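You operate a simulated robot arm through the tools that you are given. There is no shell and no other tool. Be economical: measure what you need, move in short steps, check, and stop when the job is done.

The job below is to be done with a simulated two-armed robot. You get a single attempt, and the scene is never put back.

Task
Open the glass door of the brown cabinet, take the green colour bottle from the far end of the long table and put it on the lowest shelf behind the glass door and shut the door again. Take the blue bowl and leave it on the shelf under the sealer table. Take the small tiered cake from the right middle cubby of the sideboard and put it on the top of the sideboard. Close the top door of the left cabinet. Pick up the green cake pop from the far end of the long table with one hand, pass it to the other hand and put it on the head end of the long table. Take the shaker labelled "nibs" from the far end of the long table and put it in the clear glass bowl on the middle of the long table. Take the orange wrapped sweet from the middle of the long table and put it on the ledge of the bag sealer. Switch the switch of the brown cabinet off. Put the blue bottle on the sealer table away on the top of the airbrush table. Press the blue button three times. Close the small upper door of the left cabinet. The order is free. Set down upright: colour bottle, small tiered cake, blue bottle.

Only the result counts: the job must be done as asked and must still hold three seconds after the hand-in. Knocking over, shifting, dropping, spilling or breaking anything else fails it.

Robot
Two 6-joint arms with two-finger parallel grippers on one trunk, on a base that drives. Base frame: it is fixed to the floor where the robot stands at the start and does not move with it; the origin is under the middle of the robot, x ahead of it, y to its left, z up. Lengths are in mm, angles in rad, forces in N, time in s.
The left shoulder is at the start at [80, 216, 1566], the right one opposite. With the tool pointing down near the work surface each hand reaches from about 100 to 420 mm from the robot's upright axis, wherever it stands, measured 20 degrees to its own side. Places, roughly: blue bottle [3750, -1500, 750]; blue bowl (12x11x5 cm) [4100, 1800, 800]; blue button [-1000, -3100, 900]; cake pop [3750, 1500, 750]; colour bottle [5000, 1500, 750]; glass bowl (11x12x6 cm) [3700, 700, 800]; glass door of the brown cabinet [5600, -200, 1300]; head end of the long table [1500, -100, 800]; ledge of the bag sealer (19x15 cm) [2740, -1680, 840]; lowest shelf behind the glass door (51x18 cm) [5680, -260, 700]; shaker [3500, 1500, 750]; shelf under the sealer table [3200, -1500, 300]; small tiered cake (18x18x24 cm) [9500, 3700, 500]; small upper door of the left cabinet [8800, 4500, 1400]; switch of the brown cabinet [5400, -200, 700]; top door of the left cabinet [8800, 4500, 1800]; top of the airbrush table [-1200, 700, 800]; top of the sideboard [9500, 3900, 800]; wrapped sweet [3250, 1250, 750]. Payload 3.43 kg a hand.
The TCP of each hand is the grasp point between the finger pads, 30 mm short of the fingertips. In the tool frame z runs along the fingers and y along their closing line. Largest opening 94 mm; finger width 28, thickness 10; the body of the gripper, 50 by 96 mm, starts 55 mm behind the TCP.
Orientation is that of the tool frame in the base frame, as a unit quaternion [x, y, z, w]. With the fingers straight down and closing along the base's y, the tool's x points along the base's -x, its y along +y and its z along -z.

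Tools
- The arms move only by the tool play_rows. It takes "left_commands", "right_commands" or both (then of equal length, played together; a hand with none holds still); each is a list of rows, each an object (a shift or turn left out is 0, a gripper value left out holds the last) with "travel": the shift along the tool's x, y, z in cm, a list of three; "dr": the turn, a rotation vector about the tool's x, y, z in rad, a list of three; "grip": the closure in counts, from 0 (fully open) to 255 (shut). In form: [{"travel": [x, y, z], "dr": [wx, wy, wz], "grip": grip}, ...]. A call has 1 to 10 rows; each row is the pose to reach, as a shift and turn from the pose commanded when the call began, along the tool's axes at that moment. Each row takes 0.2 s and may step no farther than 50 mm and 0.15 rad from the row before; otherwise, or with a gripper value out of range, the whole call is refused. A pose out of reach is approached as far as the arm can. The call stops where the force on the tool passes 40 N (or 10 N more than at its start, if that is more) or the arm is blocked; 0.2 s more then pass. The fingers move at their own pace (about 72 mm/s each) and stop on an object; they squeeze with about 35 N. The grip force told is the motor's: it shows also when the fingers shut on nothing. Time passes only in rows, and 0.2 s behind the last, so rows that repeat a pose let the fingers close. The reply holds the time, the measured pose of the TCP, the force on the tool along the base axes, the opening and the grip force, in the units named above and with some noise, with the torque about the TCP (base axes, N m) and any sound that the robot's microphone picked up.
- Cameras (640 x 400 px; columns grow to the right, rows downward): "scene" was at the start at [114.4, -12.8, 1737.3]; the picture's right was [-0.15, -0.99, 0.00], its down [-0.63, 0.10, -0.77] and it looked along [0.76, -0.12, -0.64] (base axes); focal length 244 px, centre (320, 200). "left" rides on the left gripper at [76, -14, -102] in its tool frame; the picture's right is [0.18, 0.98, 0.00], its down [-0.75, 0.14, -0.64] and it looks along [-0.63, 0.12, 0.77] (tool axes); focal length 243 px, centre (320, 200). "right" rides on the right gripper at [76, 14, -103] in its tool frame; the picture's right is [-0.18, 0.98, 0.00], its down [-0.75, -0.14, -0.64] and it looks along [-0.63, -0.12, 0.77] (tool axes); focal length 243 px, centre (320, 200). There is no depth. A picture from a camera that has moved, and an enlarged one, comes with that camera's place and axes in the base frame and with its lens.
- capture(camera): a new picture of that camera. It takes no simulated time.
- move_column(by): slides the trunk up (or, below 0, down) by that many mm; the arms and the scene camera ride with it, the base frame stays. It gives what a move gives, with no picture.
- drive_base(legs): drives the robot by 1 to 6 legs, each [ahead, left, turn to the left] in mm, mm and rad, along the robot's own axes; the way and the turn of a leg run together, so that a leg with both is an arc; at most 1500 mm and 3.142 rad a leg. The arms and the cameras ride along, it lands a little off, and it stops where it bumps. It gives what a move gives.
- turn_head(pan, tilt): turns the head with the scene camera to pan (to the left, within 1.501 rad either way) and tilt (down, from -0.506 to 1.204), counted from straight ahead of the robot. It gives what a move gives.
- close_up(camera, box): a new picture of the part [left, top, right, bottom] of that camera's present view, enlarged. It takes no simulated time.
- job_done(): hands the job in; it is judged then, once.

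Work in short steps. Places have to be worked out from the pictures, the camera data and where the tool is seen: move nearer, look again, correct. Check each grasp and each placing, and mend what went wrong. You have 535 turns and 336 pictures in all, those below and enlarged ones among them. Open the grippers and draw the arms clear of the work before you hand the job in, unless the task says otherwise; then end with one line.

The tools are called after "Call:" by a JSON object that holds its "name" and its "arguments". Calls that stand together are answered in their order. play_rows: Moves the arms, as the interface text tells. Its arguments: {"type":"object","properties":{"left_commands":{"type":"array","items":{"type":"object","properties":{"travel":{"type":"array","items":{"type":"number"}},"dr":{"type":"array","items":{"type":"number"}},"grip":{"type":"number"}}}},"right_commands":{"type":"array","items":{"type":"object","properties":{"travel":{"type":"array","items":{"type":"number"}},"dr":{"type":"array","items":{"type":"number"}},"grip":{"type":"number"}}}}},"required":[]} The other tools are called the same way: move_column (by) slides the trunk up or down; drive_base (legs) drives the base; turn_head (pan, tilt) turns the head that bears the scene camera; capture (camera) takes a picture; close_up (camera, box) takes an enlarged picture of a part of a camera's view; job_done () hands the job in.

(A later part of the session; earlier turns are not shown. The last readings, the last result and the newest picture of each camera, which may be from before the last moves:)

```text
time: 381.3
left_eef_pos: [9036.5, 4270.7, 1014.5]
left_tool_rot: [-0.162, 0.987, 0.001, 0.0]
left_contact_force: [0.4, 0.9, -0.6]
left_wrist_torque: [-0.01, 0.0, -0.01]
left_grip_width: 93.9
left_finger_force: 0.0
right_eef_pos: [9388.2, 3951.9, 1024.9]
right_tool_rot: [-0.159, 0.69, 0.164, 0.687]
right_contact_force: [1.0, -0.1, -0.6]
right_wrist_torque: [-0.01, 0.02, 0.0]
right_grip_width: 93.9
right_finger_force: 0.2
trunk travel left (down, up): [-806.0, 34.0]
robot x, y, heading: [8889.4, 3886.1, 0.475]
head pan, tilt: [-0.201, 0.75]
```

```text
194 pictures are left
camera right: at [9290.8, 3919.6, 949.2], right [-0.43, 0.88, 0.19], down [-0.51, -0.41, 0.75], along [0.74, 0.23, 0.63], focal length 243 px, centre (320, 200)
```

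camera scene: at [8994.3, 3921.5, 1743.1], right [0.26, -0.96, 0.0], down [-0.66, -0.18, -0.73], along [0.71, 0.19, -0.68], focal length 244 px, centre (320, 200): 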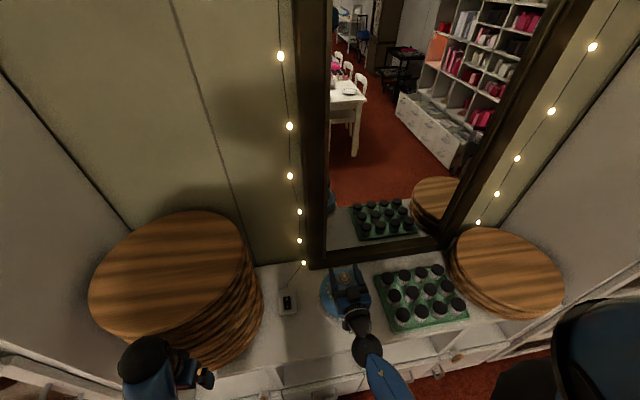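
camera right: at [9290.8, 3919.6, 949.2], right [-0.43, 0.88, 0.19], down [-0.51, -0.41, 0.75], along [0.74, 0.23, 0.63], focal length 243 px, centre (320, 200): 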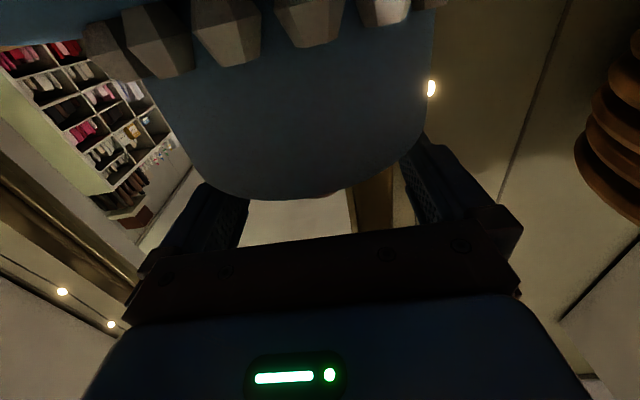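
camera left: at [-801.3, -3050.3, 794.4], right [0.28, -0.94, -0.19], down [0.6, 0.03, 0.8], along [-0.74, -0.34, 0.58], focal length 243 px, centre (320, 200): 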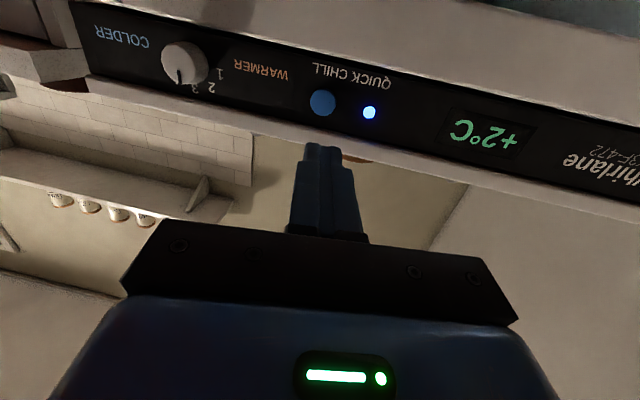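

Cake released and standing. I lift the fingers clear, then back away.

Call:
{"name": "play_rows", "arguments": {"right_commands": [{"travel": [-1, 0, 0], "grip": 0}, {"travel": [-3, 0, 0]}, {"travel": [-5, 0, 0]}]}}

Call:
{"name": "drive_base", "arguments": {"legs": [[-250, 0, 0]]}}

Call:
{"name": "capture", "arguments": {"camera": "scene"}}

```text
time: 382.1
left_eef_pos: [9038.0, 4269.9, 1014.9]
left_tool_rot: [-0.162, 0.987, 0.0, 0.001]
left_contact_force: [0.1, 0.0, 0.5]
left_wrist_torque: [0.02, 0.0, -0.01]
left_grip_width: 94.1
left_finger_force: 0.0
right_eef_pos: [9390.5, 3951.3, 1074.5]
right_tool_rot: [-0.159, 0.69, 0.162, 0.688]
right_contact_force: [0.4, -0.3, -0.8]
right_wrist_torque: [0.0, 0.01, 0.0]
right_grip_width: 93.8
right_finger_force: 0.0
trunk travel left (down, up): [-806.0, 34.0]
robot x, y, heading: [8890.9, 3886.7, 0.468]
head pan, tilt: [-0.201, 0.75]
```

```text
time: 383.9
left_eef_pos: [8818.0, 4157.4, 1014.6]
left_tool_rot: [-0.159, 0.987, 0.0, 0.0]
left_contact_force: [-0.2, -0.3, -0.2]
left_wrist_torque: [0.0, 0.02, -0.01]
left_grip_width: 94.2
left_finger_force: 0.0
right_eef_pos: [9167.5, 3838.7, 1072.9]
right_tool_rot: [-0.158, 0.691, 0.161, 0.687]
right_contact_force: [-0.1, 0.8, -0.8]
right_wrist_torque: [0.0, 0.0, -0.01]
right_grip_width: 94.0
right_finger_force: 0.1
trunk travel left (down, up): [-806.0, 34.0]
robot x, y, heading: [8665.9, 3777.7, 0.465]
head pan, tilt: [-0.201, 0.75]
```

```text
193 pictures are left
camera scene: at [8777.3, 3812.7, 1742.4], right [0.26, -0.97, 0.0], down [-0.66, -0.18, -0.73], along [0.7, 0.19, -0.68], focal length 244 px, centre (320, 200)
```

scene: 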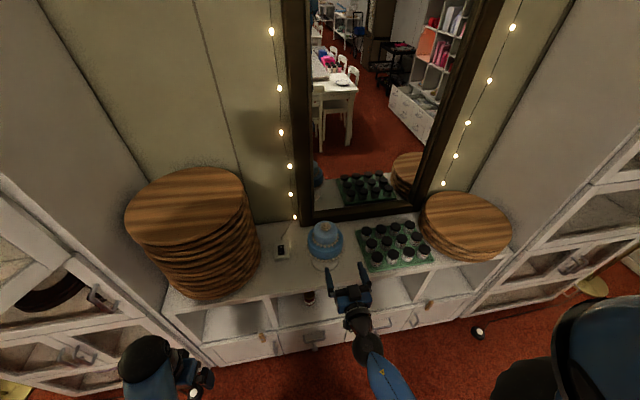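

The cake stands upright on the sideboard. Now the left cabinet doors: look left.

Call:
{"name": "turn_head", "arguments": {"pan": 0.75, "tilt": 0.25}}

Call:
{"name": "capture", "arguments": {"camera": "scene"}}

```text
time: 385.2
left_eef_pos: [8815.4, 4158.1, 1014.6]
left_tool_rot: [-0.159, 0.987, 0.001, 0.001]
left_contact_force: [0.8, 0.0, -1.0]
left_wrist_torque: [0.02, -0.01, -0.01]
left_grip_width: 93.8
left_finger_force: 0.0
right_eef_pos: [9166.5, 3837.2, 1075.9]
right_tool_rot: [-0.157, 0.69, 0.162, 0.688]
right_contact_force: [0.0, 0.9, -0.2]
right_wrist_torque: [-0.01, 0.0, 0.0]
right_grip_width: 94.1
right_finger_force: 0.0
trunk travel left (down, up): [-806.0, 34.0]
robot x, y, heading: [8667.8, 3775.1, 0.464]
head pan, tilt: [0.75, 0.25]
```

```text
192 pictures are left
camera scene: at [8726.4, 3877.0, 1787.8], right [0.94, -0.35, 0.0], down [-0.09, -0.23, -0.97], along [0.34, 0.91, -0.25], focal length 244 px, centre (320, 200)
```

scene: 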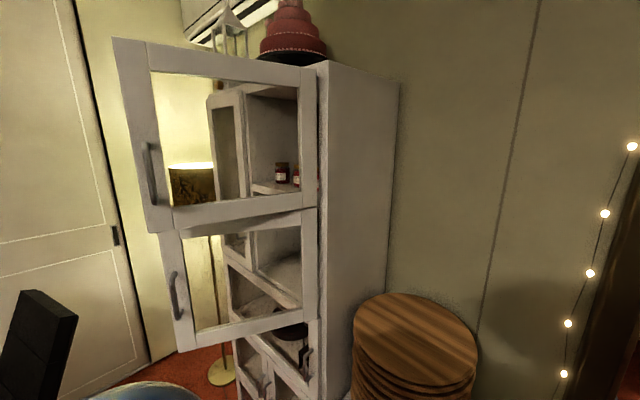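

Doors are open ~60°, hinged at L≈7, free edge at L≈224; small door z 1154–1538, top door z 1540–2000. I move in front of the cabinet and raise the left tool pointing forward.

Call:
{"name": "drive_base", "arguments": {"legs": [[-300, 0, 0], [0, 510, 0]]}}

Call:
{"name": "play_rows", "arguments": {"left_commands": [{"travel": [-2.6, -0.4, -3.3], "dr": [0, -0.15, 0], "grip": 255}, {"travel": [-5.2, -0.8, -6.7], "dr": [0, -0.3, 0], "grip": 255}, {"travel": [-7.8, -1.2, -10], "dr": [0, -0.45, 0], "grip": 255}, {"travel": [-10.4, -1.6, -13.4], "dr": [0, -0.6, 0], "grip": 255}, {"travel": [-13, -2, -16.7], "dr": [0, -0.75, 0], "grip": 255}, {"travel": [-15.6, -2.4, -20], "dr": [0, -0.9, 0], "grip": 255}, {"travel": [-18.2, -2.8, -23.4], "dr": [0, -1.05, 0], "grip": 255}, {"travel": [-20.8, -3.2, -26.7], "dr": [0, -1.2, 0], "grip": 255}, {"travel": [-23.4, -3.6, -30], "dr": [0, -1.35, 0], "grip": 255}, {"travel": [-25.7, -4, -33.5], "dr": [0, -1.5, 0], "grip": 255}]}}

Call:
{"name": "turn_head", "arguments": {"pan": 0.4, "tilt": 0.3}}

Call:
{"name": "capture", "arguments": {"camera": "scene"}}

```text
time: 387.2
left_eef_pos: [8552.4, 4023.7, 1014.3]
left_tool_rot: [-0.155, 0.988, 0.001, 0.0]
left_contact_force: [0.2, 0.3, 1.0]
left_wrist_torque: [-0.01, -0.02, 0.01]
left_grip_width: 94.0
left_finger_force: 0.0
right_eef_pos: [8900.7, 3700.0, 1074.7]
right_tool_rot: [-0.154, 0.691, 0.158, 0.688]
right_contact_force: [1.0, -0.2, 0.2]
right_wrist_torque: [0.03, -0.02, -0.03]
right_grip_width: 93.9
right_finger_force: 0.1
trunk travel left (down, up): [-806.0, 34.0]
robot x, y, heading: [8396.6, 3644.6, 0.451]
head pan, tilt: [0.75, 0.25]
stopped in leg 1: the robot was blocked; the commanded pose is now the measured one
```

```text
time: 389.4
left_eef_pos: [8806.7, 4066.3, 1348.2]
left_tool_rot: [-0.113, 0.722, 0.106, 0.674]
left_contact_force: [0.7, -0.4, 0.7]
left_wrist_torque: [0.03, 0.0, 0.0]
left_grip_width: 0.0
left_finger_force: 33.0
left hand out of reach, approached as far as the arm can: row 4, 5, 6, 7, 8
right_eef_pos: [8899.1, 3701.0, 1075.1]
right_tool_rot: [-0.154, 0.691, 0.158, 0.689]
right_contact_force: [0.5, 0.6, -0.2]
right_wrist_torque: [0.02, -0.01, -0.01]
right_grip_width: 94.0
right_finger_force: 0.0
trunk travel left (down, up): [-806.0, 34.0]
robot x, y, heading: [8395.4, 3641.8, 0.455]
head pan, tilt: [0.75, 0.25]
```

```text
time: 390.3
left_eef_pos: [8804.5, 4067.4, 1349.9]
left_tool_rot: [-0.113, 0.723, 0.106, 0.673]
left_contact_force: [-0.6, -0.4, 0.9]
left_wrist_torque: [0.02, 0.0, 0.0]
left_grip_width: 0.1
left_finger_force: 33.2
right_eef_pos: [8899.6, 3700.6, 1074.2]
right_tool_rot: [-0.153, 0.691, 0.158, 0.689]
right_contact_force: [0.1, 0.0, -0.4]
right_wrist_torque: [0.01, 0.01, 0.02]
right_grip_width: 94.1
right_finger_force: 0.0
trunk travel left (down, up): [-806.0, 34.0]
robot x, y, heading: [8398.0, 3647.4, 0.455]
head pan, tilt: [0.4, 0.3]
```

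```text
191 pictures are left
camera scene: at [8486.9, 3727.3, 1783.2], right [0.75, -0.66, 0.0], down [-0.19, -0.22, -0.96], along [0.63, 0.72, -0.3], focal length 244 px, centre (320, 200)
```

scene: 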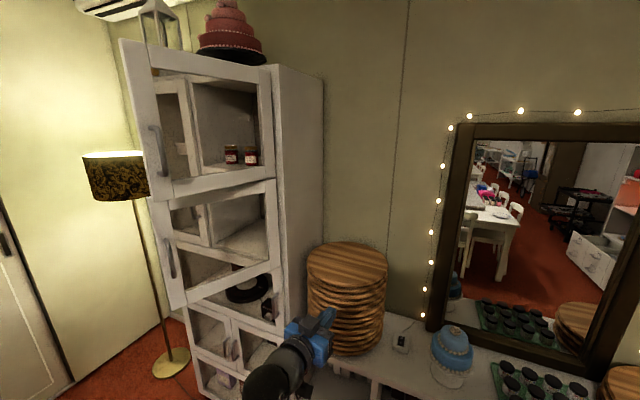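

I touched something behind at the end. I ease forward and then go left.

Call:
{"name": "drive_base", "arguments": {"legs": [[60, 0, 0.01], [0, 510, 0]]}}

Call:
{"name": "turn_head", "arguments": {"pan": 0.2, "tilt": 0.2}}

Call:
{"name": "capture", "arguments": {"camera": "scene"}}

```text
time: 393.8
left_eef_pos: [8635.0, 4547.1, 1350.2]
left_tool_rot: [-0.112, 0.722, 0.107, 0.674]
left_contact_force: [0.2, -0.1, 0.4]
left_wrist_torque: [0.0, 0.0, -0.01]
left_grip_width: 0.0
left_finger_force: 33.5
right_eef_pos: [8727.9, 4181.9, 1075.9]
right_tool_rot: [-0.153, 0.691, 0.16, 0.688]
right_contact_force: [-0.5, -0.7, -0.1]
right_wrist_torque: [0.05, 0.01, 0.04]
right_grip_width: 94.1
right_finger_force: 0.1
trunk travel left (down, up): [-806.0, 34.0]
robot x, y, heading: [8228.8, 4125.9, 0.455]
head pan, tilt: [0.4, 0.3]
```

```text
time: 394.5
left_eef_pos: [8633.7, 4548.2, 1348.7]
left_tool_rot: [-0.113, 0.723, 0.106, 0.673]
left_contact_force: [0.9, -0.5, -0.7]
left_wrist_torque: [0.02, 0.02, 0.02]
left_grip_width: 0.3
left_finger_force: 32.9
right_eef_pos: [8728.7, 4183.2, 1074.2]
right_tool_rot: [-0.155, 0.69, 0.16, 0.688]
right_contact_force: [0.8, -0.8, -0.2]
right_wrist_torque: [-0.01, -0.03, 0.01]
right_grip_width: 93.9
right_finger_force: 0.0
trunk travel left (down, up): [-806.0, 34.0]
robot x, y, heading: [8227.9, 4125.6, 0.456]
head pan, tilt: [0.201, 0.201]
```

```text
190 pictures are left
camera scene: at [8327.9, 4195.1, 1792.5], right [0.61, -0.79, 0.0], down [-0.16, -0.12, -0.98], along [0.78, 0.6, -0.2], focal length 244 px, centre (320, 200)
```

scene: 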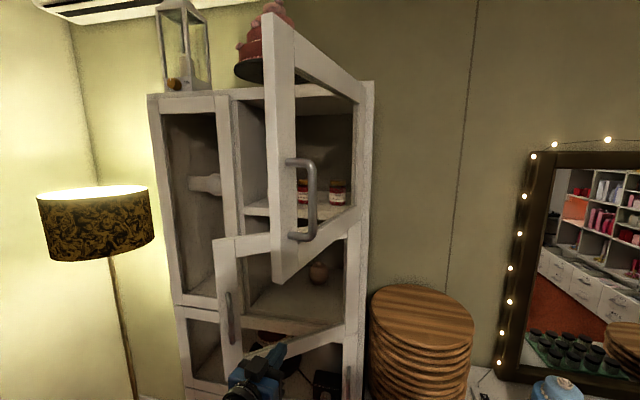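

Top door is ~80° open, the small one ~60°. The hand is in front of the small door; I push forward in steps.

Call:
{"name": "drive_base", "arguments": {"legs": [[120, 25, 0], [80, 40, 0]]}}

Call:
{"name": "capture", "arguments": {"camera": "scene"}}

```text
time: 396.5
left_eef_pos: [8775.9, 4687.4, 1354.6]
left_tool_rot: [-0.113, 0.72, 0.11, 0.676]
left_contact_force: [-0.7, -1.7, 0.1]
left_wrist_torque: [0.0, 0.05, 0.03]
left_grip_width: 0.1
left_finger_force: 32.8
right_eef_pos: [8873.7, 4322.3, 1078.4]
right_tool_rot: [-0.155, 0.688, 0.162, 0.691]
right_contact_force: [-0.8, -0.6, 0.4]
right_wrist_torque: [-0.03, 0.04, 0.05]
right_grip_width: 93.8
right_finger_force: 0.0
trunk travel left (down, up): [-806.0, 34.0]
robot x, y, heading: [8379.8, 4272.4, 0.459]
head pan, tilt: [0.201, 0.201]
```

```text
189 pictures are left
camera scene: at [8469.9, 4329.6, 1793.7], right [0.61, -0.79, 0.0], down [-0.15, -0.12, -0.98], along [0.78, 0.6, -0.19], focal length 244 px, centre (320, 200)
```

scene: 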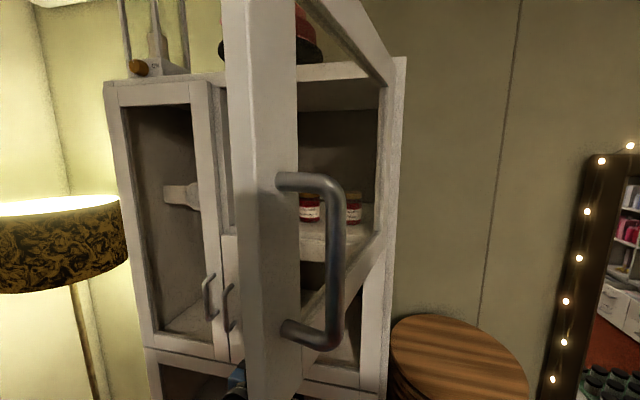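

The small door is nearly shut. I extend the left arm forward to press it fully closed.

Call:
{"name": "play_rows", "arguments": {"left_commands": [{"travel": [0, 0, 2], "grip": 255}, {"travel": [0, 0.5, 4], "grip": 255}, {"travel": [0, 1, 6], "grip": 255}, {"travel": [0, 1.5, 8], "grip": 255}, {"travel": [0, 2, 10], "grip": 255}, {"travel": [0, 2.5, 12], "grip": 255}, {"travel": [0, 3, 14], "grip": 255}]}}

Call:
{"name": "capture", "arguments": {"camera": "left"}}

```text
time: 397.4
left_eef_pos: [8837.5, 4721.3, 1346.4]
left_tool_rot: [-0.112, 0.721, 0.106, 0.676]
left_contact_force: [-15.2, -13.8, -0.5]
left_wrist_torque: [0.16, -0.17, -0.09]
left_grip_width: 0.0
left_finger_force: 32.8
right_eef_pos: [8878.0, 4327.2, 1075.1]
right_tool_rot: [-0.154, 0.69, 0.159, 0.689]
right_contact_force: [0.2, 1.7, 0.3]
right_wrist_torque: [0.0, 0.01, -0.02]
right_grip_width: 93.8
right_finger_force: 0.1
trunk travel left (down, up): [-806.0, 34.0]
robot x, y, heading: [8378.9, 4268.8, 0.455]
head pan, tilt: [0.201, 0.201]
stopped in row 4 (left hand): the force on the tool passed its limit at 86 N (the readings are from after the stop); the commanded pose is now the measured one
```

```text
188 pictures are left
camera left: at [8739.2, 4673.8, 1276.7], right [-0.31, 0.93, -0.18], down [-0.61, -0.05, 0.79], along [0.73, 0.36, 0.58], focal length 243 px, centre (320, 200)
```

left: 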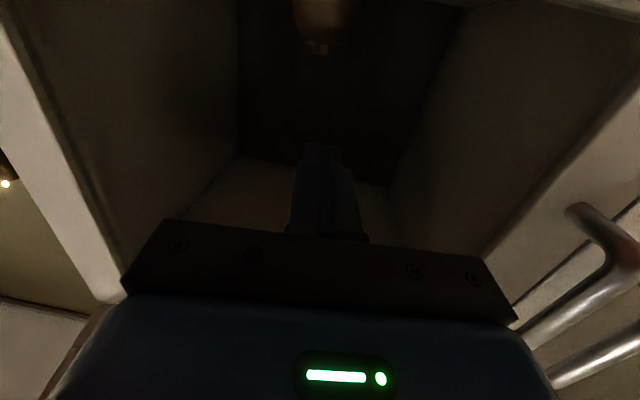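

Hard stop: the small door should be shut. I back off and look.

Call:
{"name": "drive_base", "arguments": {"legs": [[-190, 0, 0]]}}

Call:
{"name": "capture", "arguments": {"camera": "scene"}}

```text
time: 399.0
left_eef_pos: [8674.1, 4640.8, 1342.3]
left_tool_rot: [-0.114, 0.723, 0.106, 0.673]
left_contact_force: [0.6, 0.2, -0.1]
left_wrist_torque: [0.01, 0.0, 0.0]
left_grip_width: 0.0
left_finger_force: 33.4
right_eef_pos: [8712.0, 4246.1, 1073.0]
right_tool_rot: [-0.155, 0.692, 0.16, 0.687]
right_contact_force: [0.1, 0.8, -0.3]
right_wrist_torque: [0.0, 0.01, 0.0]
right_grip_width: 94.0
right_finger_force: 0.1
trunk travel left (down, up): [-806.0, 34.0]
robot x, y, heading: [8210.1, 4184.0, 0.456]
head pan, tilt: [0.201, 0.201]
```

```text
187 pictures are left
camera scene: at [8314.6, 4258.3, 1792.0], right [0.61, -0.79, 0.0], down [-0.16, -0.12, -0.98], along [0.77, 0.6, -0.2], focal length 244 px, centre (320, 200)
```

scene: 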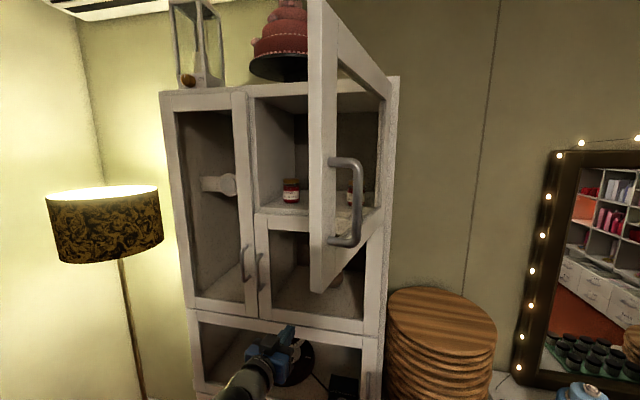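

The small door is closed. For the top door I'll use the right hand: raise it (pointing forward) to z≈1680 on the door's outer side.

Call:
{"name": "play_rows", "arguments": {"right_commands": [{"travel": [-4.5, 0, 0.6], "grip": 255}, {"travel": [-9, 0, 1.2], "grip": 255}, {"travel": [-13.5, 0, 1.8], "grip": 255}, {"travel": [-18, 0, 2.4], "grip": 255}, {"travel": [-22.5, 0, 3], "grip": 255}, {"travel": [-27, 0, 3.6], "grip": 255}, {"travel": [-31.5, 0, 4.2], "grip": 255}, {"travel": [-36, 0, 4.8], "grip": 255}, {"travel": [-40.5, 0, 5.4], "grip": 255}, {"travel": [-45, 0, 6], "grip": 255}]}}

Call:
{"name": "play_rows", "arguments": {"right_commands": [{"travel": [-4, 0, 1], "grip": 255}, {"travel": [-8, 0, 2], "grip": 255}, {"travel": [-12, 0, 3], "grip": 255}, {"travel": [-15, 0, 4], "grip": 255}]}}

Call:
{"name": "capture", "arguments": {"camera": "scene"}}

```text
time: 401.2
left_eef_pos: [8671.0, 4639.3, 1344.5]
left_tool_rot: [-0.114, 0.722, 0.106, 0.674]
left_contact_force: [-0.2, -0.6, 0.5]
left_wrist_torque: [-0.01, 0.0, -0.01]
left_grip_width: 0.0
left_finger_force: 33.2
right_eef_pos: [8773.5, 4273.2, 1529.5]
right_tool_rot: [-0.156, 0.691, 0.16, 0.688]
right_contact_force: [0.3, -0.2, -0.6]
right_wrist_torque: [-0.03, 0.0, 0.02]
right_grip_width: 0.0
right_finger_force: 32.9
right hand out of reach, approached as far as the arm can: row 6, 7, 8, 9, 10
trunk travel left (down, up): [-806.0, 34.0]
robot x, y, heading: [8209.8, 4188.0, 0.457]
head pan, tilt: [0.201, 0.201]
```

```text
time: 402.2
left_eef_pos: [8670.5, 4639.4, 1345.2]
left_tool_rot: [-0.114, 0.723, 0.107, 0.673]
left_contact_force: [-1.4, 0.0, 0.7]
left_wrist_torque: [0.03, 0.0, -0.02]
left_grip_width: 0.1
left_finger_force: 33.1
right_eef_pos: [8812.1, 4291.3, 1675.6]
right_tool_rot: [-0.155, 0.691, 0.16, 0.688]
right_contact_force: [1.3, 0.5, 0.1]
right_wrist_torque: [-0.02, 0.02, 0.0]
right_grip_width: 0.0
right_finger_force: 33.2
trunk travel left (down, up): [-806.0, 34.0]
robot x, y, heading: [8205.4, 4181.2, 0.46]
head pan, tilt: [0.201, 0.201]
```

```text
186 pictures are left
camera scene: at [8309.6, 4255.6, 1792.4], right [0.61, -0.79, 0.0], down [-0.16, -0.12, -0.98], along [0.77, 0.6, -0.2], focal length 244 px, centre (320, 200)
```

scene: 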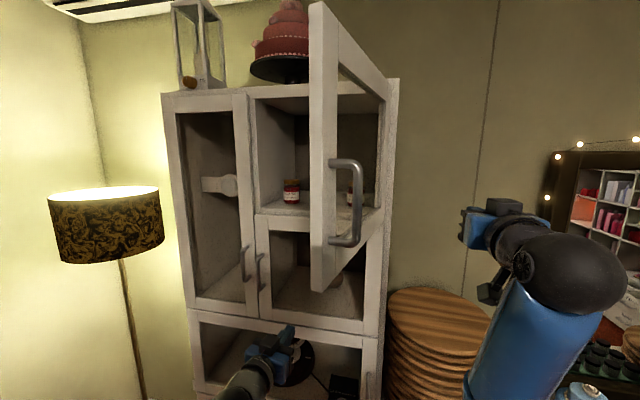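

Hand is to the right of the top door, at z≈1676. I push left with the base.

Call:
{"name": "drive_base", "arguments": {"legs": [[0, 260, 0]]}}

Call:
{"name": "capture", "arguments": {"camera": "scene"}}

```text
time: 404.0
left_eef_pos: [8551.8, 4868.3, 1346.3]
left_tool_rot: [-0.112, 0.722, 0.107, 0.674]
left_contact_force: [0.0, 0.5, 0.1]
left_wrist_torque: [-0.03, 0.01, 0.01]
left_grip_width: 0.0
left_finger_force: 32.4
right_eef_pos: [8696.5, 4519.1, 1675.0]
right_tool_rot: [-0.155, 0.69, 0.162, 0.688]
right_contact_force: [0.2, -0.7, 0.7]
right_wrist_torque: [-0.01, 0.05, 0.08]
right_grip_width: 0.0
right_finger_force: 33.4
trunk travel left (down, up): [-806.0, 34.0]
robot x, y, heading: [8090.3, 4421.2, 0.461]
head pan, tilt: [0.201, 0.201]
```

```text
185 pictures are left
camera scene: at [8193.6, 4483.4, 1792.7], right [0.61, -0.79, 0.0], down [-0.16, -0.12, -0.98], along [0.77, 0.6, -0.2], focal length 244 px, centre (320, 200)
```

scene: 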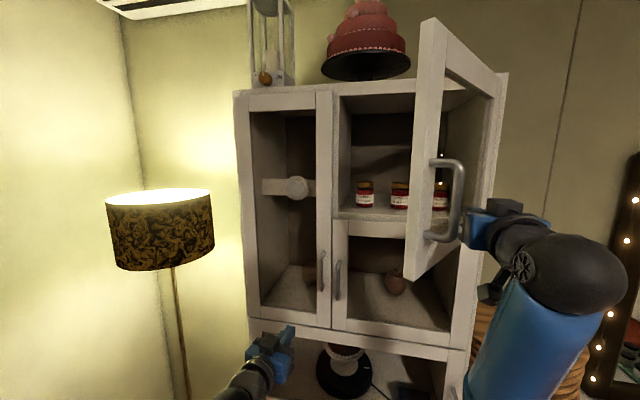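

In contact; continue left.

Call:
{"name": "drive_base", "arguments": {"legs": [[0, 120, 0], [40, 100, 0]]}}

Call:
{"name": "capture", "arguments": {"camera": "scene"}}

```text
time: 406.1
left_eef_pos: [8495.5, 5069.8, 1348.5]
left_tool_rot: [-0.11, 0.723, 0.109, 0.673]
left_contact_force: [1.1, -1.2, 0.2]
left_wrist_torque: [-0.02, 0.0, 0.08]
left_grip_width: 0.0
left_finger_force: 33.1
right_eef_pos: [8637.7, 4717.5, 1677.2]
right_tool_rot: [-0.152, 0.69, 0.162, 0.689]
right_contact_force: [0.5, -0.5, 0.8]
right_wrist_torque: [-0.02, 0.0, 0.07]
right_grip_width: 0.1
right_finger_force: 33.2
trunk travel left (down, up): [-806.0, 34.0]
robot x, y, heading: [8035.1, 4630.3, 0.461]
head pan, tilt: [0.201, 0.201]
```

```text
184 pictures are left
camera scene: at [8135.2, 4683.2, 1793.0], right [0.61, -0.79, -0.01], down [-0.16, -0.11, -0.98], along [0.77, 0.6, -0.19], focal length 244 px, centre (320, 200)
```

scene: 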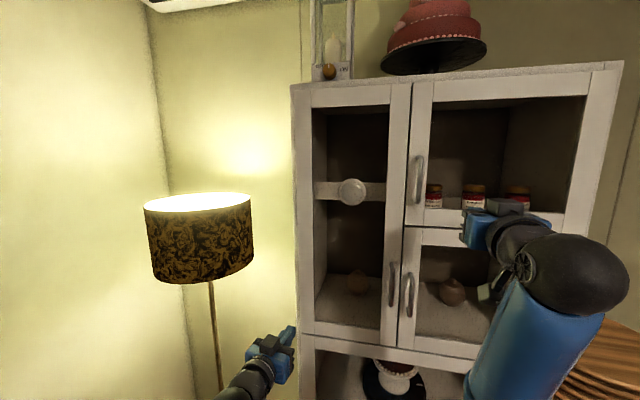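

The top door has swung nearly flush. I push it home by extending the right arm.

Call:
{"name": "play_rows", "arguments": {"right_commands": [{"travel": [0, 0, 4], "grip": 255}, {"travel": [0, 0, 8], "grip": 255}, {"travel": [0, 0, 12], "grip": 255}, {"travel": [0, 0, 15], "grip": 255}, {"travel": [0, 0, 17], "grip": 255}, {"travel": [0, 0, 19], "grip": 255}, {"travel": [0, 0, 21], "grip": 255}, {"travel": [0, 0, 23], "grip": 255}]}}

Call:
{"name": "capture", "arguments": {"camera": "scene"}}

```text
time: 407.4
left_eef_pos: [8489.8, 5077.7, 1346.5]
left_tool_rot: [-0.112, 0.721, 0.107, 0.676]
left_contact_force: [-0.9, 0.2, 1.1]
left_wrist_torque: [-0.02, 0.03, 0.0]
left_grip_width: 0.0
left_finger_force: 32.8
right_eef_pos: [8791.1, 4806.6, 1678.2]
right_tool_rot: [-0.155, 0.69, 0.161, 0.688]
right_contact_force: [-0.9, -0.5, -0.4]
right_wrist_torque: [-0.05, 0.01, 0.05]
right_grip_width: 0.0
right_finger_force: 33.4
trunk travel left (down, up): [-806.0, 34.0]
robot x, y, heading: [8030.3, 4626.9, 0.455]
head pan, tilt: [0.201, 0.201]
stopped in row 6 (right hand): the force on the tool passed its limit at 61 N (the readings are from after the stop); the commanded pose is now the measured one
```

```text
183 pictures are left
camera scene: at [8127.2, 4694.0, 1793.1], right [0.61, -0.79, 0.0], down [-0.15, -0.12, -0.98], along [0.78, 0.6, -0.2], focal length 244 px, centre (320, 200)
```

scene: 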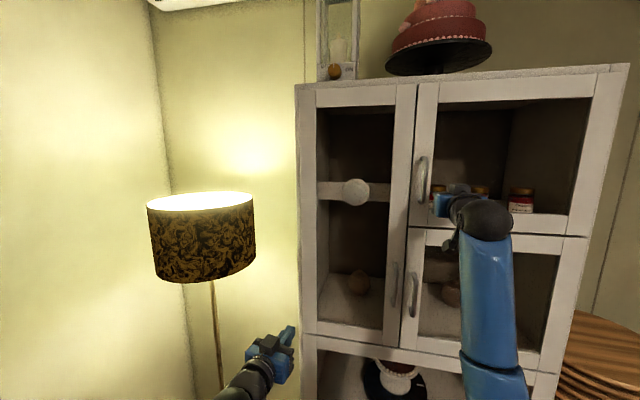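

Both stops agree with a flush top door. I fold both arms back to the compact pose.

Call:
{"name": "play_rows", "arguments": {"right_commands": [{"travel": [0, 0, -4], "dr": [0, 0.03, 0], "grip": 0}, {"travel": [2, 0, -8], "dr": [0, 0.1, 0]}, {"travel": [6, -0.4, -10], "dr": [0, 0.18, 0]}, {"travel": [10, -0.7, -12], "dr": [0, 0.26, 0]}, {"travel": [14, -1, -14], "dr": [0, 0.34, 0]}, {"travel": [18, -1.3, -16], "dr": [0, 0.42, 0]}, {"travel": [22, -1.5, -18], "dr": [0, 0.5, 0]}, {"travel": [26, -1.8, -20], "dr": [0, 0.58, 0]}, {"travel": [30, -2.1, -21.5], "dr": [0, 0.66, 0]}, {"travel": [34, -2.3, -22.6], "dr": [0, 0.75, 0]}], "left_commands": [{"travel": [0, 0, -2], "dr": [0, 0.03, 0], "grip": 0}, {"travel": [1, 0, -5], "dr": [0, 0.1, 0]}, {"travel": [3, 0.1, -7], "dr": [0, 0.18, 0]}, {"travel": [5, 0.2, -8], "dr": [0, 0.26, 0]}, {"travel": [7, 0.3, -9], "dr": [0, 0.34, 0]}, {"travel": [9, 0.4, -10], "dr": [0, 0.42, 0]}, {"travel": [11, 0.5, -11], "dr": [0, 0.5, 0]}, {"travel": [13, 0.6, -12.5], "dr": [0, 0.58, 0]}, {"travel": [15, 0.7, -14], "dr": [0, 0.66, 0]}, {"travel": [17.3, 0.8, -15], "dr": [0, 0.75, 0]}]}}

Call:
{"name": "play_rows", "arguments": {"right_commands": [{"travel": [4, -0.2, 0.6], "dr": [0, 0.075, 0]}, {"travel": [8, -0.5, 1.3], "dr": [0, 0.15, 0]}, {"travel": [12, -0.7, 2], "dr": [0, 0.225, 0]}, {"travel": [16, -0.9, 2.6], "dr": [0, 0.3, 0]}, {"travel": [20, -1.2, 3.2], "dr": [0, 0.375, 0]}, {"travel": [24, -1.4, 3.9], "dr": [0, 0.45, 0]}, {"travel": [28, -1.6, 4.5], "dr": [0, 0.525, 0]}, {"travel": [32, -1.8, 5.2], "dr": [0, 0.6, 0]}, {"travel": [36, -2.1, 5.8], "dr": [0, 0.675, 0]}, {"travel": [40, -2.3, 6.5], "dr": [0, 0.75, 0]}], "left_commands": [{"travel": [2.3, 0, 0], "dr": [0, 0.075, 0]}, {"travel": [4.6, 0.2, 0.1], "dr": [0, 0.15, 0]}, {"travel": [6.8, 0.3, 0.2], "dr": [0, 0.225, 0]}, {"travel": [9.1, 0.3, 0.3], "dr": [0, 0.3, 0]}, {"travel": [11.4, 0.4, 0.4], "dr": [0, 0.375, 0]}, {"travel": [13.7, 0.5, 0.5], "dr": [0, 0.45, 0]}, {"travel": [16, 0.6, 0.6], "dr": [0, 0.525, 0]}, {"travel": [18.2, 0.7, 0.7], "dr": [0, 0.6, 0]}, {"travel": [20.5, 0.8, 0.8], "dr": [0, 0.675, 0]}, {"travel": [22.8, 0.8, 0.8], "dr": [0, 0.75, 0]}]}}

Call:
{"name": "capture", "arguments": {"camera": "scene"}}

```text
time: 409.6
left_eef_pos: [8336.6, 5037.9, 1184.1]
left_tool_rot: [-0.143, 0.92, 0.056, 0.362]
left_contact_force: [0.0, 0.3, 0.5]
left_wrist_torque: [-0.01, 0.0, 0.01]
left_grip_width: 94.1
left_finger_force: 0.1
right_eef_pos: [8613.8, 4699.8, 1315.5]
right_tool_rot: [-0.204, 0.895, 0.092, 0.387]
right_contact_force: [-0.3, -0.3, 0.6]
right_wrist_torque: [0.01, -0.02, 0.01]
right_grip_width: 94.1
right_finger_force: 0.0
right hand out of reach, approached as far as the arm can: row 8, 9, 10
trunk travel left (down, up): [-806.0, 34.0]
robot x, y, heading: [8031.8, 4629.2, 0.461]
head pan, tilt: [0.201, 0.201]
```

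```text
time: 411.8
left_eef_pos: [8180.2, 4997.9, 1016.5]
left_tool_rot: [-0.155, 0.988, 0.002, 0.001]
left_contact_force: [-0.5, -0.7, 0.5]
left_wrist_torque: [0.04, -0.02, -0.01]
left_grip_width: 94.2
left_finger_force: 0.0
right_eef_pos: [8414.0, 4581.0, 980.4]
right_tool_rot: [-0.225, 0.974, 0.011, 0.031]
right_contact_force: [0.6, 0.7, 0.3]
right_wrist_torque: [0.0, 0.02, -0.01]
right_grip_width: 94.0
right_finger_force: 0.0
right hand out of reach, approached as far as the arm can: row 1, 2, 3
trunk travel left (down, up): [-806.0, 34.0]
robot x, y, heading: [8027.0, 4629.4, 0.452]
head pan, tilt: [0.201, 0.201]
```

```text
182 pictures are left
camera scene: at [8131.0, 4699.1, 1792.6], right [0.61, -0.79, 0.0], down [-0.16, -0.12, -0.98], along [0.78, 0.6, -0.2], focal length 244 px, centre (320, 200)
```

scene: 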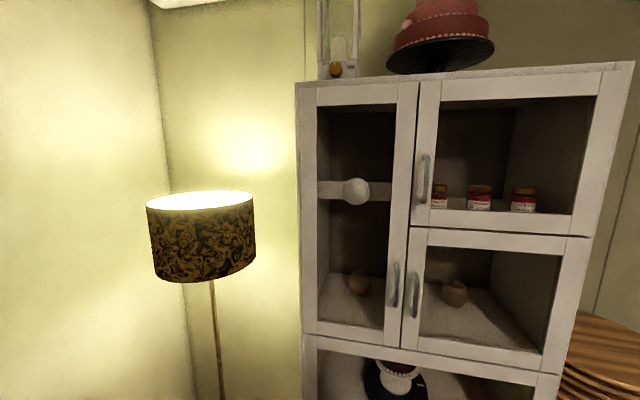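

Both doors are flush shut. Now turn around and look toward the left aisle.

Call:
{"name": "drive_base", "arguments": {"legs": [[0, 0, 1.6], [0, 0, 1.5]]}}

Call:
{"name": "turn_head", "arguments": {"pan": 0, "tilt": 0.55}}

Call:
{"name": "capture", "arguments": {"camera": "scene"}}

```text
time: 419.7
left_eef_pos: [7856.0, 4270.1, 1017.7]
left_tool_rot: [0.993, 0.121, -0.001, 0.001]
left_contact_force: [-0.1, 0.1, 0.1]
left_wrist_torque: [0.0, 0.0, -0.03]
left_grip_width: 93.8
left_finger_force: 0.0
right_eef_pos: [7654.1, 4703.7, 979.6]
right_tool_rot: [0.981, 0.189, -0.031, 0.01]
right_contact_force: [-0.2, -0.1, -0.8]
right_wrist_torque: [0.02, 0.02, 0.0]
right_grip_width: 93.9
right_finger_force: 0.1
trunk travel left (down, up): [-806.0, 34.0]
robot x, y, heading: [8032.9, 4630.3, -2.757]
head pan, tilt: [0.201, 0.201]
```

```text
time: 420.5
left_eef_pos: [7856.2, 4270.9, 1016.9]
left_tool_rot: [0.993, 0.12, -0.002, 0.001]
left_contact_force: [0.1, 0.7, 0.1]
left_wrist_torque: [0.02, -0.02, -0.03]
left_grip_width: 94.1
left_finger_force: 0.0
right_eef_pos: [7654.0, 4704.2, 979.8]
right_tool_rot: [0.981, 0.189, -0.032, 0.009]
right_contact_force: [0.0, 0.3, -0.3]
right_wrist_torque: [-0.01, 0.0, 0.04]
right_grip_width: 94.2
right_finger_force: 0.2
trunk travel left (down, up): [-806.0, 34.0]
robot x, y, heading: [8031.7, 4631.6, -2.757]
head pan, tilt: [0.0, 0.55]
```

```text
181 pictures are left
camera scene: at [7920.3, 4584.0, 1760.3], right [-0.38, 0.93, 0.0], down [0.48, 0.2, -0.85], along [-0.79, -0.32, -0.52], focal length 244 px, centre (320, 200)
```

scene: 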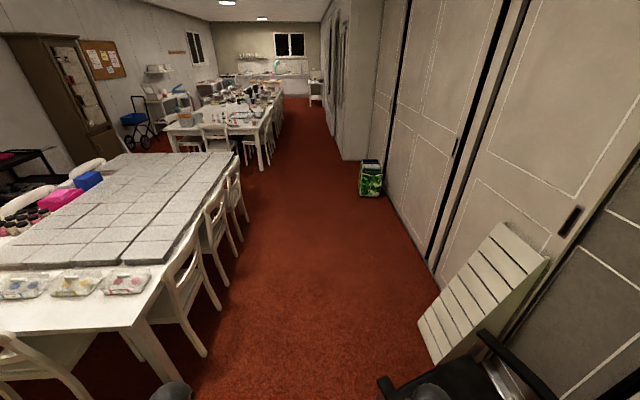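

The left side is clear. I drive down it to the long table's far end.

Call:
{"name": "drive_base", "arguments": {"legs": [[0, 0, 0.16], [1500, 0, 0], [1300, 0, 0]]}}

Call:
{"name": "capture", "arguments": {"camera": "scene"}}

```text
time: 434.7
left_eef_pos: [5476.3, 2873.4, 1017.0]
left_tool_rot: [0.985, 0.174, -0.003, 0.001]
left_contact_force: [0.2, 0.1, 0.1]
left_wrist_torque: [-0.01, -0.03, -0.02]
left_grip_width: 93.9
left_finger_force: 0.0
right_eef_pos: [5225.1, 3282.1, 980.5]
right_tool_rot: [0.969, 0.243, -0.031, 0.011]
right_contact_force: [-0.3, 0.1, 0.0]
right_wrist_torque: [0.01, 0.03, -0.01]
right_grip_width: 93.9
right_finger_force: 0.0
trunk travel left (down, up): [-806.0, 34.0]
robot x, y, heading: [5611.1, 3248.6, -2.644]
head pan, tilt: [0.0, 0.55]
```

```text
180 pictures are left
camera scene: at [5504.9, 3193.0, 1760.3], right [-0.48, 0.88, 0.0], down [0.46, 0.25, -0.85], along [-0.75, -0.41, -0.52], focal length 244 px, centre (320, 200)
```

scene: 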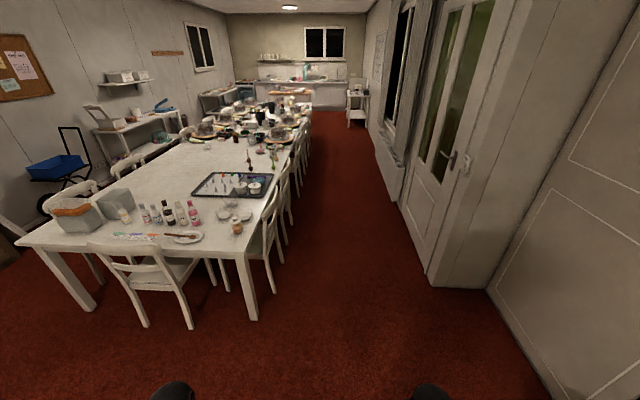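

I zoom on the table's left side items.

Call:
{"name": "close_up", "arguments": {"camera": "scene", "box": [170, 80, 330, 230]}}

```text
2.67 times, centred on (250, 155) of scene
camera zoom: at [5504.9, 3193.0, 1760.3], right [-0.48, 0.88, 0.0], down [0.46, 0.25, -0.85], along [-0.75, -0.41, -0.52], focal length 650 px, centre (507, 320)
```

zoom: 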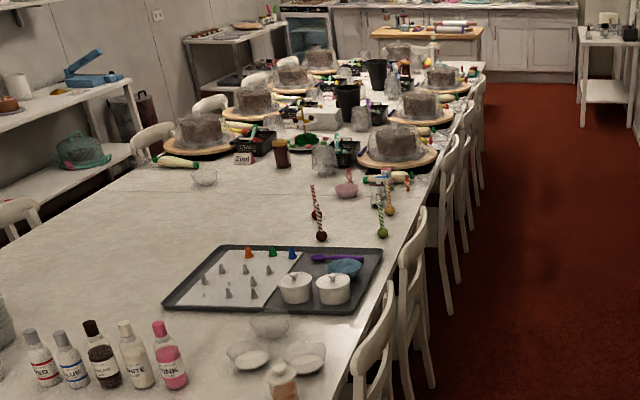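

I drive down the left aisle to beside the blue bowl and turn to face the table.

Call:
{"name": "drive_base", "arguments": {"legs": [[950, -75, 0], [950, -75, 0], [0, 0, 1.54]]}}

Call:
{"name": "turn_head", "arguments": {"pan": 0, "tilt": 0.75}}

Call:
{"name": "capture", "arguments": {"camera": "scene"}}

```text
time: 448.0
left_eef_pos: [4246.5, 2317.1, 1017.1]
left_tool_rot: [0.58, 0.815, 0.0, 0.001]
left_contact_force: [0.3, -0.1, 0.5]
left_wrist_torque: [0.0, 0.04, 0.0]
left_grip_width: 94.2
left_finger_force: 0.1
right_eef_pos: [3834.1, 2074.3, 980.0]
right_tool_rot: [0.521, 0.853, -0.014, 0.03]
right_contact_force: [-0.2, 1.1, 0.0]
right_wrist_torque: [-0.04, 0.01, 0.0]
right_grip_width: 94.2
right_finger_force: 0.1
trunk travel left (down, up): [-806.0, 34.0]
robot x, y, heading: [3877.2, 2461.2, -1.093]
head pan, tilt: [0.0, 0.55]
```

```text
time: 448.8
left_eef_pos: [4245.2, 2315.7, 1016.4]
left_tool_rot: [0.58, 0.815, 0.0, 0.002]
left_contact_force: [0.4, -0.7, 0.0]
left_wrist_torque: [-0.03, -0.03, 0.01]
left_grip_width: 94.1
left_finger_force: 0.0
right_eef_pos: [3835.1, 2074.2, 980.2]
right_tool_rot: [0.521, 0.853, -0.015, 0.031]
right_contact_force: [0.1, 0.9, 0.0]
right_wrist_torque: [0.0, 0.02, -0.02]
right_grip_width: 93.9
right_finger_force: 0.1
trunk travel left (down, up): [-806.0, 34.0]
robot x, y, heading: [3874.6, 2457.2, -1.087]
head pan, tilt: [0.0, 0.75]
```

```text
178 pictures are left
camera scene: at [3925.1, 2356.6, 1742.9], right [-0.89, -0.46, 0.0], down [-0.31, 0.6, -0.73], along [0.34, -0.65, -0.68], focal length 244 px, centre (320, 200)
```

scene: 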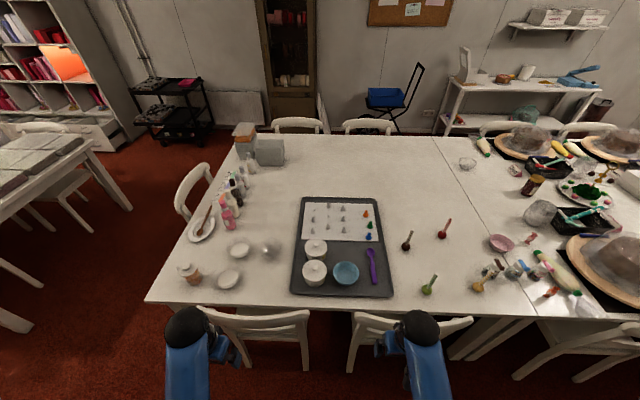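

I zoom on the items at the right of the view.

Call:
{"name": "close_up", "arguments": {"camera": "scene", "box": [400, 200, 600, 325]}}

Call:
{"name": "close_up", "arguments": {"camera": "scene", "box": [270, 190, 430, 310]}}

```text
3.20 times, centred on (500, 262) of scene
camera zoom: at [3925.1, 2356.6, 1742.9], right [-0.89, -0.46, 0.0], down [-0.31, 0.6, -0.73], along [0.34, -0.65, -0.68], focal length 780 px, centre (-256, 0)
```

zoom: 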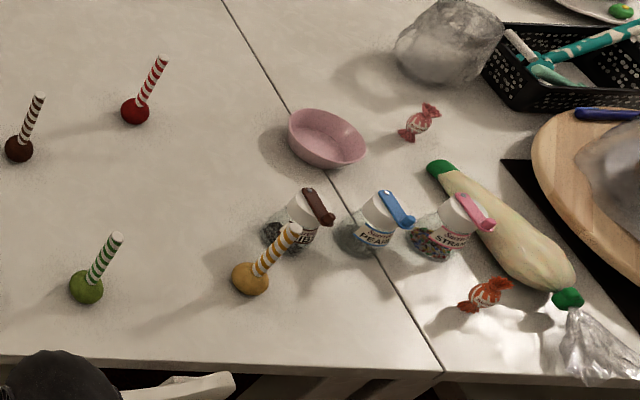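

```text
3.33 times, centred on (350, 250) of scene
camera zoom: at [3925.1, 2356.6, 1742.9], right [-0.89, -0.46, 0.0], down [-0.31, 0.6, -0.73], along [0.34, -0.65, -0.68], focal length 813 px, centre (220, 33)
```

zoom: 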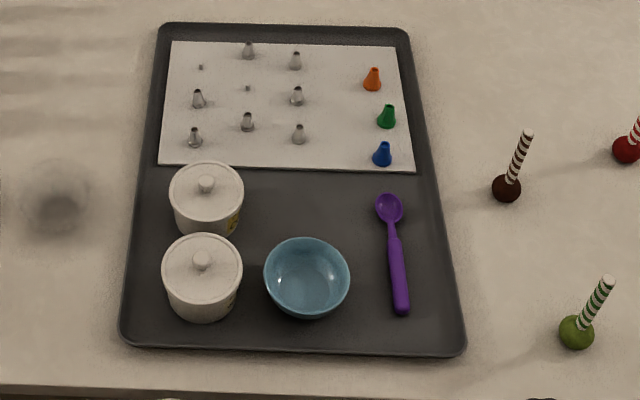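

Identified: nibs shaker = brown lid ≈[3514,1492]; orange sweet ≈[3281,1464]; green pop ≈[3754,1701]; bowl centre ≈[4086,1803]. I start with the bowl using the right hand: extend over the table, then lower the trunk.

Call:
{"name": "play_rows", "arguments": {"right_commands": [{"travel": [-4, 0.7, -2.2], "dr": [0, -0.07, 0], "grip": 120}, {"travel": [-8, 1.4, -4.4], "dr": [0, -0.14, 0], "grip": 120}, {"travel": [-12, 2.1, -6.6], "dr": [0, -0.21, 0], "grip": 120}, {"travel": [-16, 2.8, -8.8], "dr": [0, -0.28, 0], "grip": 120}, {"travel": [-20, 3.4, -11], "dr": [0, -0.35, 0], "grip": 120}, {"travel": [-24, 4, -13], "dr": [0, -0.4, 0], "grip": 120}]}}

Call:
{"name": "move_column", "arguments": {"by": -210}}

Call:
{"name": "capture", "arguments": {"camera": "right"}}

```text
time: 450.1
left_eef_pos: [4246.8, 2314.8, 1016.4]
left_tool_rot: [0.58, 0.815, 0.0, 0.002]
left_contact_force: [0.0, -0.4, -0.6]
left_wrist_torque: [-0.01, 0.01, -0.02]
left_grip_width: 94.0
left_finger_force: 0.1
right_eef_pos: [3972.3, 1884.9, 1125.8]
right_tool_rot: [0.508, 0.83, -0.117, 0.198]
right_contact_force: [-0.5, -0.7, -0.7]
right_wrist_torque: [0.02, 0.01, 0.0]
right_grip_width: 49.7
right_finger_force: 0.0
trunk travel left (down, up): [-806.0, 34.0]
robot x, y, heading: [3872.7, 2458.1, -1.092]
head pan, tilt: [0.0, 0.75]
```

```text
time: 452.4
left_eef_pos: [4247.5, 2315.8, 806.4]
left_tool_rot: [0.58, 0.815, -0.001, 0.002]
left_contact_force: [-0.5, 0.1, 0.2]
left_wrist_torque: [-0.02, 0.01, 0.0]
left_grip_width: 94.1
left_finger_force: 0.1
right_eef_pos: [3972.5, 1885.7, 916.1]
right_tool_rot: [0.508, 0.83, -0.118, 0.199]
right_contact_force: [-1.0, 0.1, 0.0]
right_wrist_torque: [0.04, 0.01, 0.01]
right_grip_width: 49.7
right_finger_force: 0.1
trunk travel left (down, up): [-596.0, 244.0]
robot x, y, heading: [3872.8, 2455.3, -1.09]
head pan, tilt: [0.0, 0.75]
```

```text
175 pictures are left
camera right: at [3932.7, 1992.7, 973.8], right [0.95, 0.3, 0.09], down [0.04, -0.41, 0.91], along [0.31, -0.86, -0.4], focal length 243 px, centre (320, 200)
```

right: 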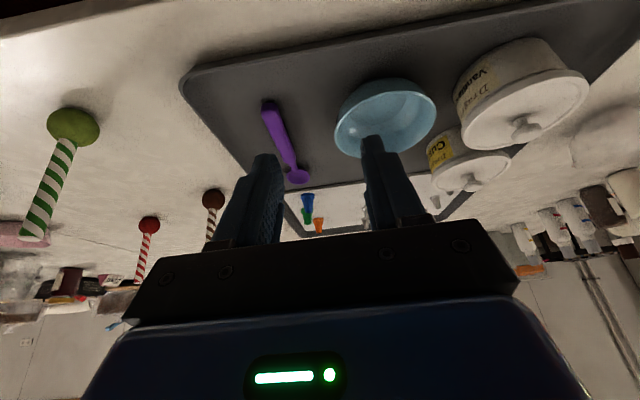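

Bowl rim z≈788, grasp point at its right rim ≈[4034,1790]. I move to 60 mm above it.

Call:
{"name": "play_rows", "arguments": {"right_commands": [{"travel": [-1.4, 0.4, 3.3], "grip": 120}, {"travel": [-2.8, 0.9, 6.6], "grip": 120}, {"travel": [-4.3, 1.3, 9.8], "grip": 120}, {"travel": [-4.3, 1.3, 9.8], "grip": 120}]}}

Call:
{"name": "capture", "arguments": {"camera": "right"}}

```text
time: 453.4
left_eef_pos: [4245.5, 2316.3, 808.0]
left_tool_rot: [0.58, 0.815, -0.001, 0.002]
left_contact_force: [1.0, 0.6, -0.1]
left_wrist_torque: [-0.02, 0.01, 0.05]
left_grip_width: 93.8
left_finger_force: 0.0
right_eef_pos: [4022.5, 1819.1, 849.0]
right_tool_rot: [0.508, 0.83, -0.117, 0.198]
right_contact_force: [0.1, 0.2, 0.4]
right_wrist_torque: [0.01, 0.01, 0.01]
right_grip_width: 50.0
right_finger_force: 0.1
trunk travel left (down, up): [-596.0, 244.0]
robot x, y, heading: [3870.9, 2456.5, -1.091]
head pan, tilt: [0.0, 0.75]
```

```text
174 pictures are left
camera right: at [3983.3, 1925.1, 907.7], right [0.95, 0.3, 0.09], down [0.04, -0.41, 0.91], along [0.31, -0.86, -0.4], focal length 243 px, centre (320, 200)
```

right: 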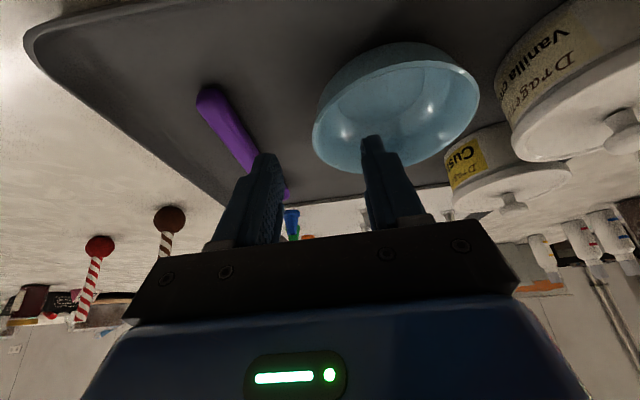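

Aligned with the rim. I descend 58 mm and close.

Call:
{"name": "play_rows", "arguments": {"right_commands": [{"travel": [0, -0.2, 2.5], "grip": 120}, {"travel": [0, -0.4, 5], "grip": 120}, {"travel": [0, -0.4, 6.0], "grip": 120}, {"travel": [0, -0.4, 6.0], "grip": 255}, {"travel": [0, -0.4, 6.0], "grip": 255}, {"travel": [0, -0.4, 6.0], "grip": 255}]}}

Call:
{"name": "capture", "arguments": {"camera": "right"}}

```text
time: 454.8
left_eef_pos: [4247.4, 2317.4, 807.4]
left_tool_rot: [0.58, 0.815, -0.001, 0.002]
left_contact_force: [0.4, 0.3, 0.3]
left_wrist_torque: [-0.01, 0.02, 0.02]
left_grip_width: 93.9
left_finger_force: 0.0
right_eef_pos: [4031.9, 1792.8, 799.7]
right_tool_rot: [0.508, 0.829, -0.119, 0.203]
right_contact_force: [5.1, -1.6, 16.6]
right_wrist_torque: [0.54, -1.39, -0.18]
right_grip_width: 17.7
right_finger_force: 34.9
trunk travel left (down, up): [-596.0, 244.0]
robot x, y, heading: [3872.5, 2458.4, -1.093]
head pan, tilt: [0.0, 0.75]
```

```text
173 pictures are left
camera right: at [3992.1, 1900.2, 856.0], right [0.95, 0.3, 0.09], down [0.04, -0.4, 0.91], along [0.31, -0.86, -0.4], focal length 243 px, centre (320, 200)
```

right: 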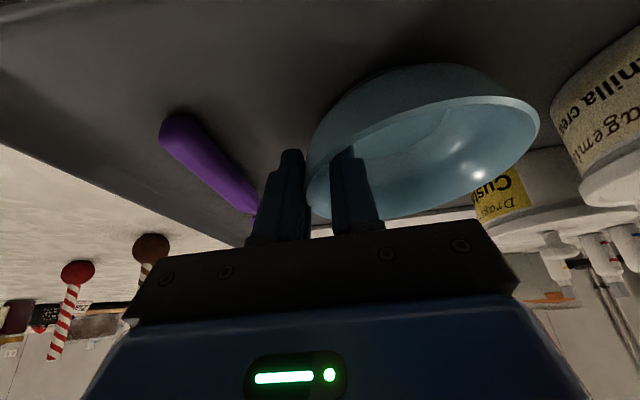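

Rim gripped. I lift it.

Call:
{"name": "play_rows", "arguments": {"right_commands": [{"travel": [-0.9, 0, -1.8], "grip": 255}, {"travel": [-2.2, 0, -4.5], "grip": 255}, {"travel": [-4, 0, -8], "grip": 255}, {"travel": [-5.8, 0, -11.5], "grip": 255}, {"travel": [-7.2, 0, -14.3], "grip": 255}]}}

Call:
{"name": "capture", "arguments": {"camera": "scene"}}

```text
time: 456.0
left_eef_pos: [4246.3, 2315.7, 806.9]
left_tool_rot: [0.58, 0.814, 0.0, 0.002]
left_contact_force: [-0.1, 0.2, -0.2]
left_wrist_torque: [0.04, 0.0, -0.03]
left_grip_width: 94.3
left_finger_force: 0.1
right_eef_pos: [4032.2, 1791.2, 954.4]
right_tool_rot: [0.507, 0.83, -0.117, 0.198]
right_contact_force: [-0.2, -0.3, -1.6]
right_wrist_torque: [0.0, 0.07, -0.02]
right_grip_width: 11.9
right_finger_force: 35.7
trunk travel left (down, up): [-596.0, 244.0]
robot x, y, heading: [3872.9, 2458.2, -1.093]
head pan, tilt: [0.0, 0.75]
```

```text
172 pictures are left
camera scene: at [3925.5, 2356.5, 1532.7], right [-0.89, -0.46, 0.0], down [-0.31, 0.61, -0.73], along [0.34, -0.65, -0.68], focal length 244 px, centre (320, 200)
```

scene: 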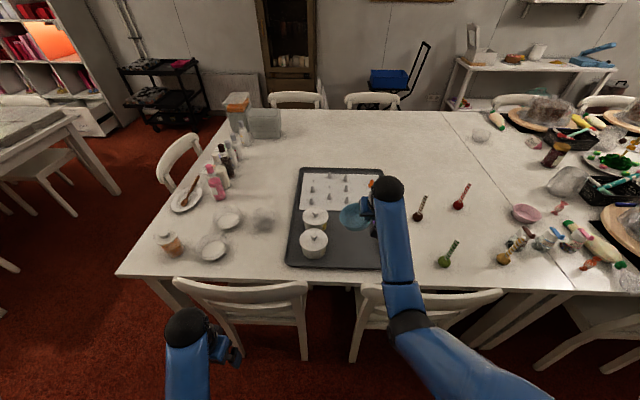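

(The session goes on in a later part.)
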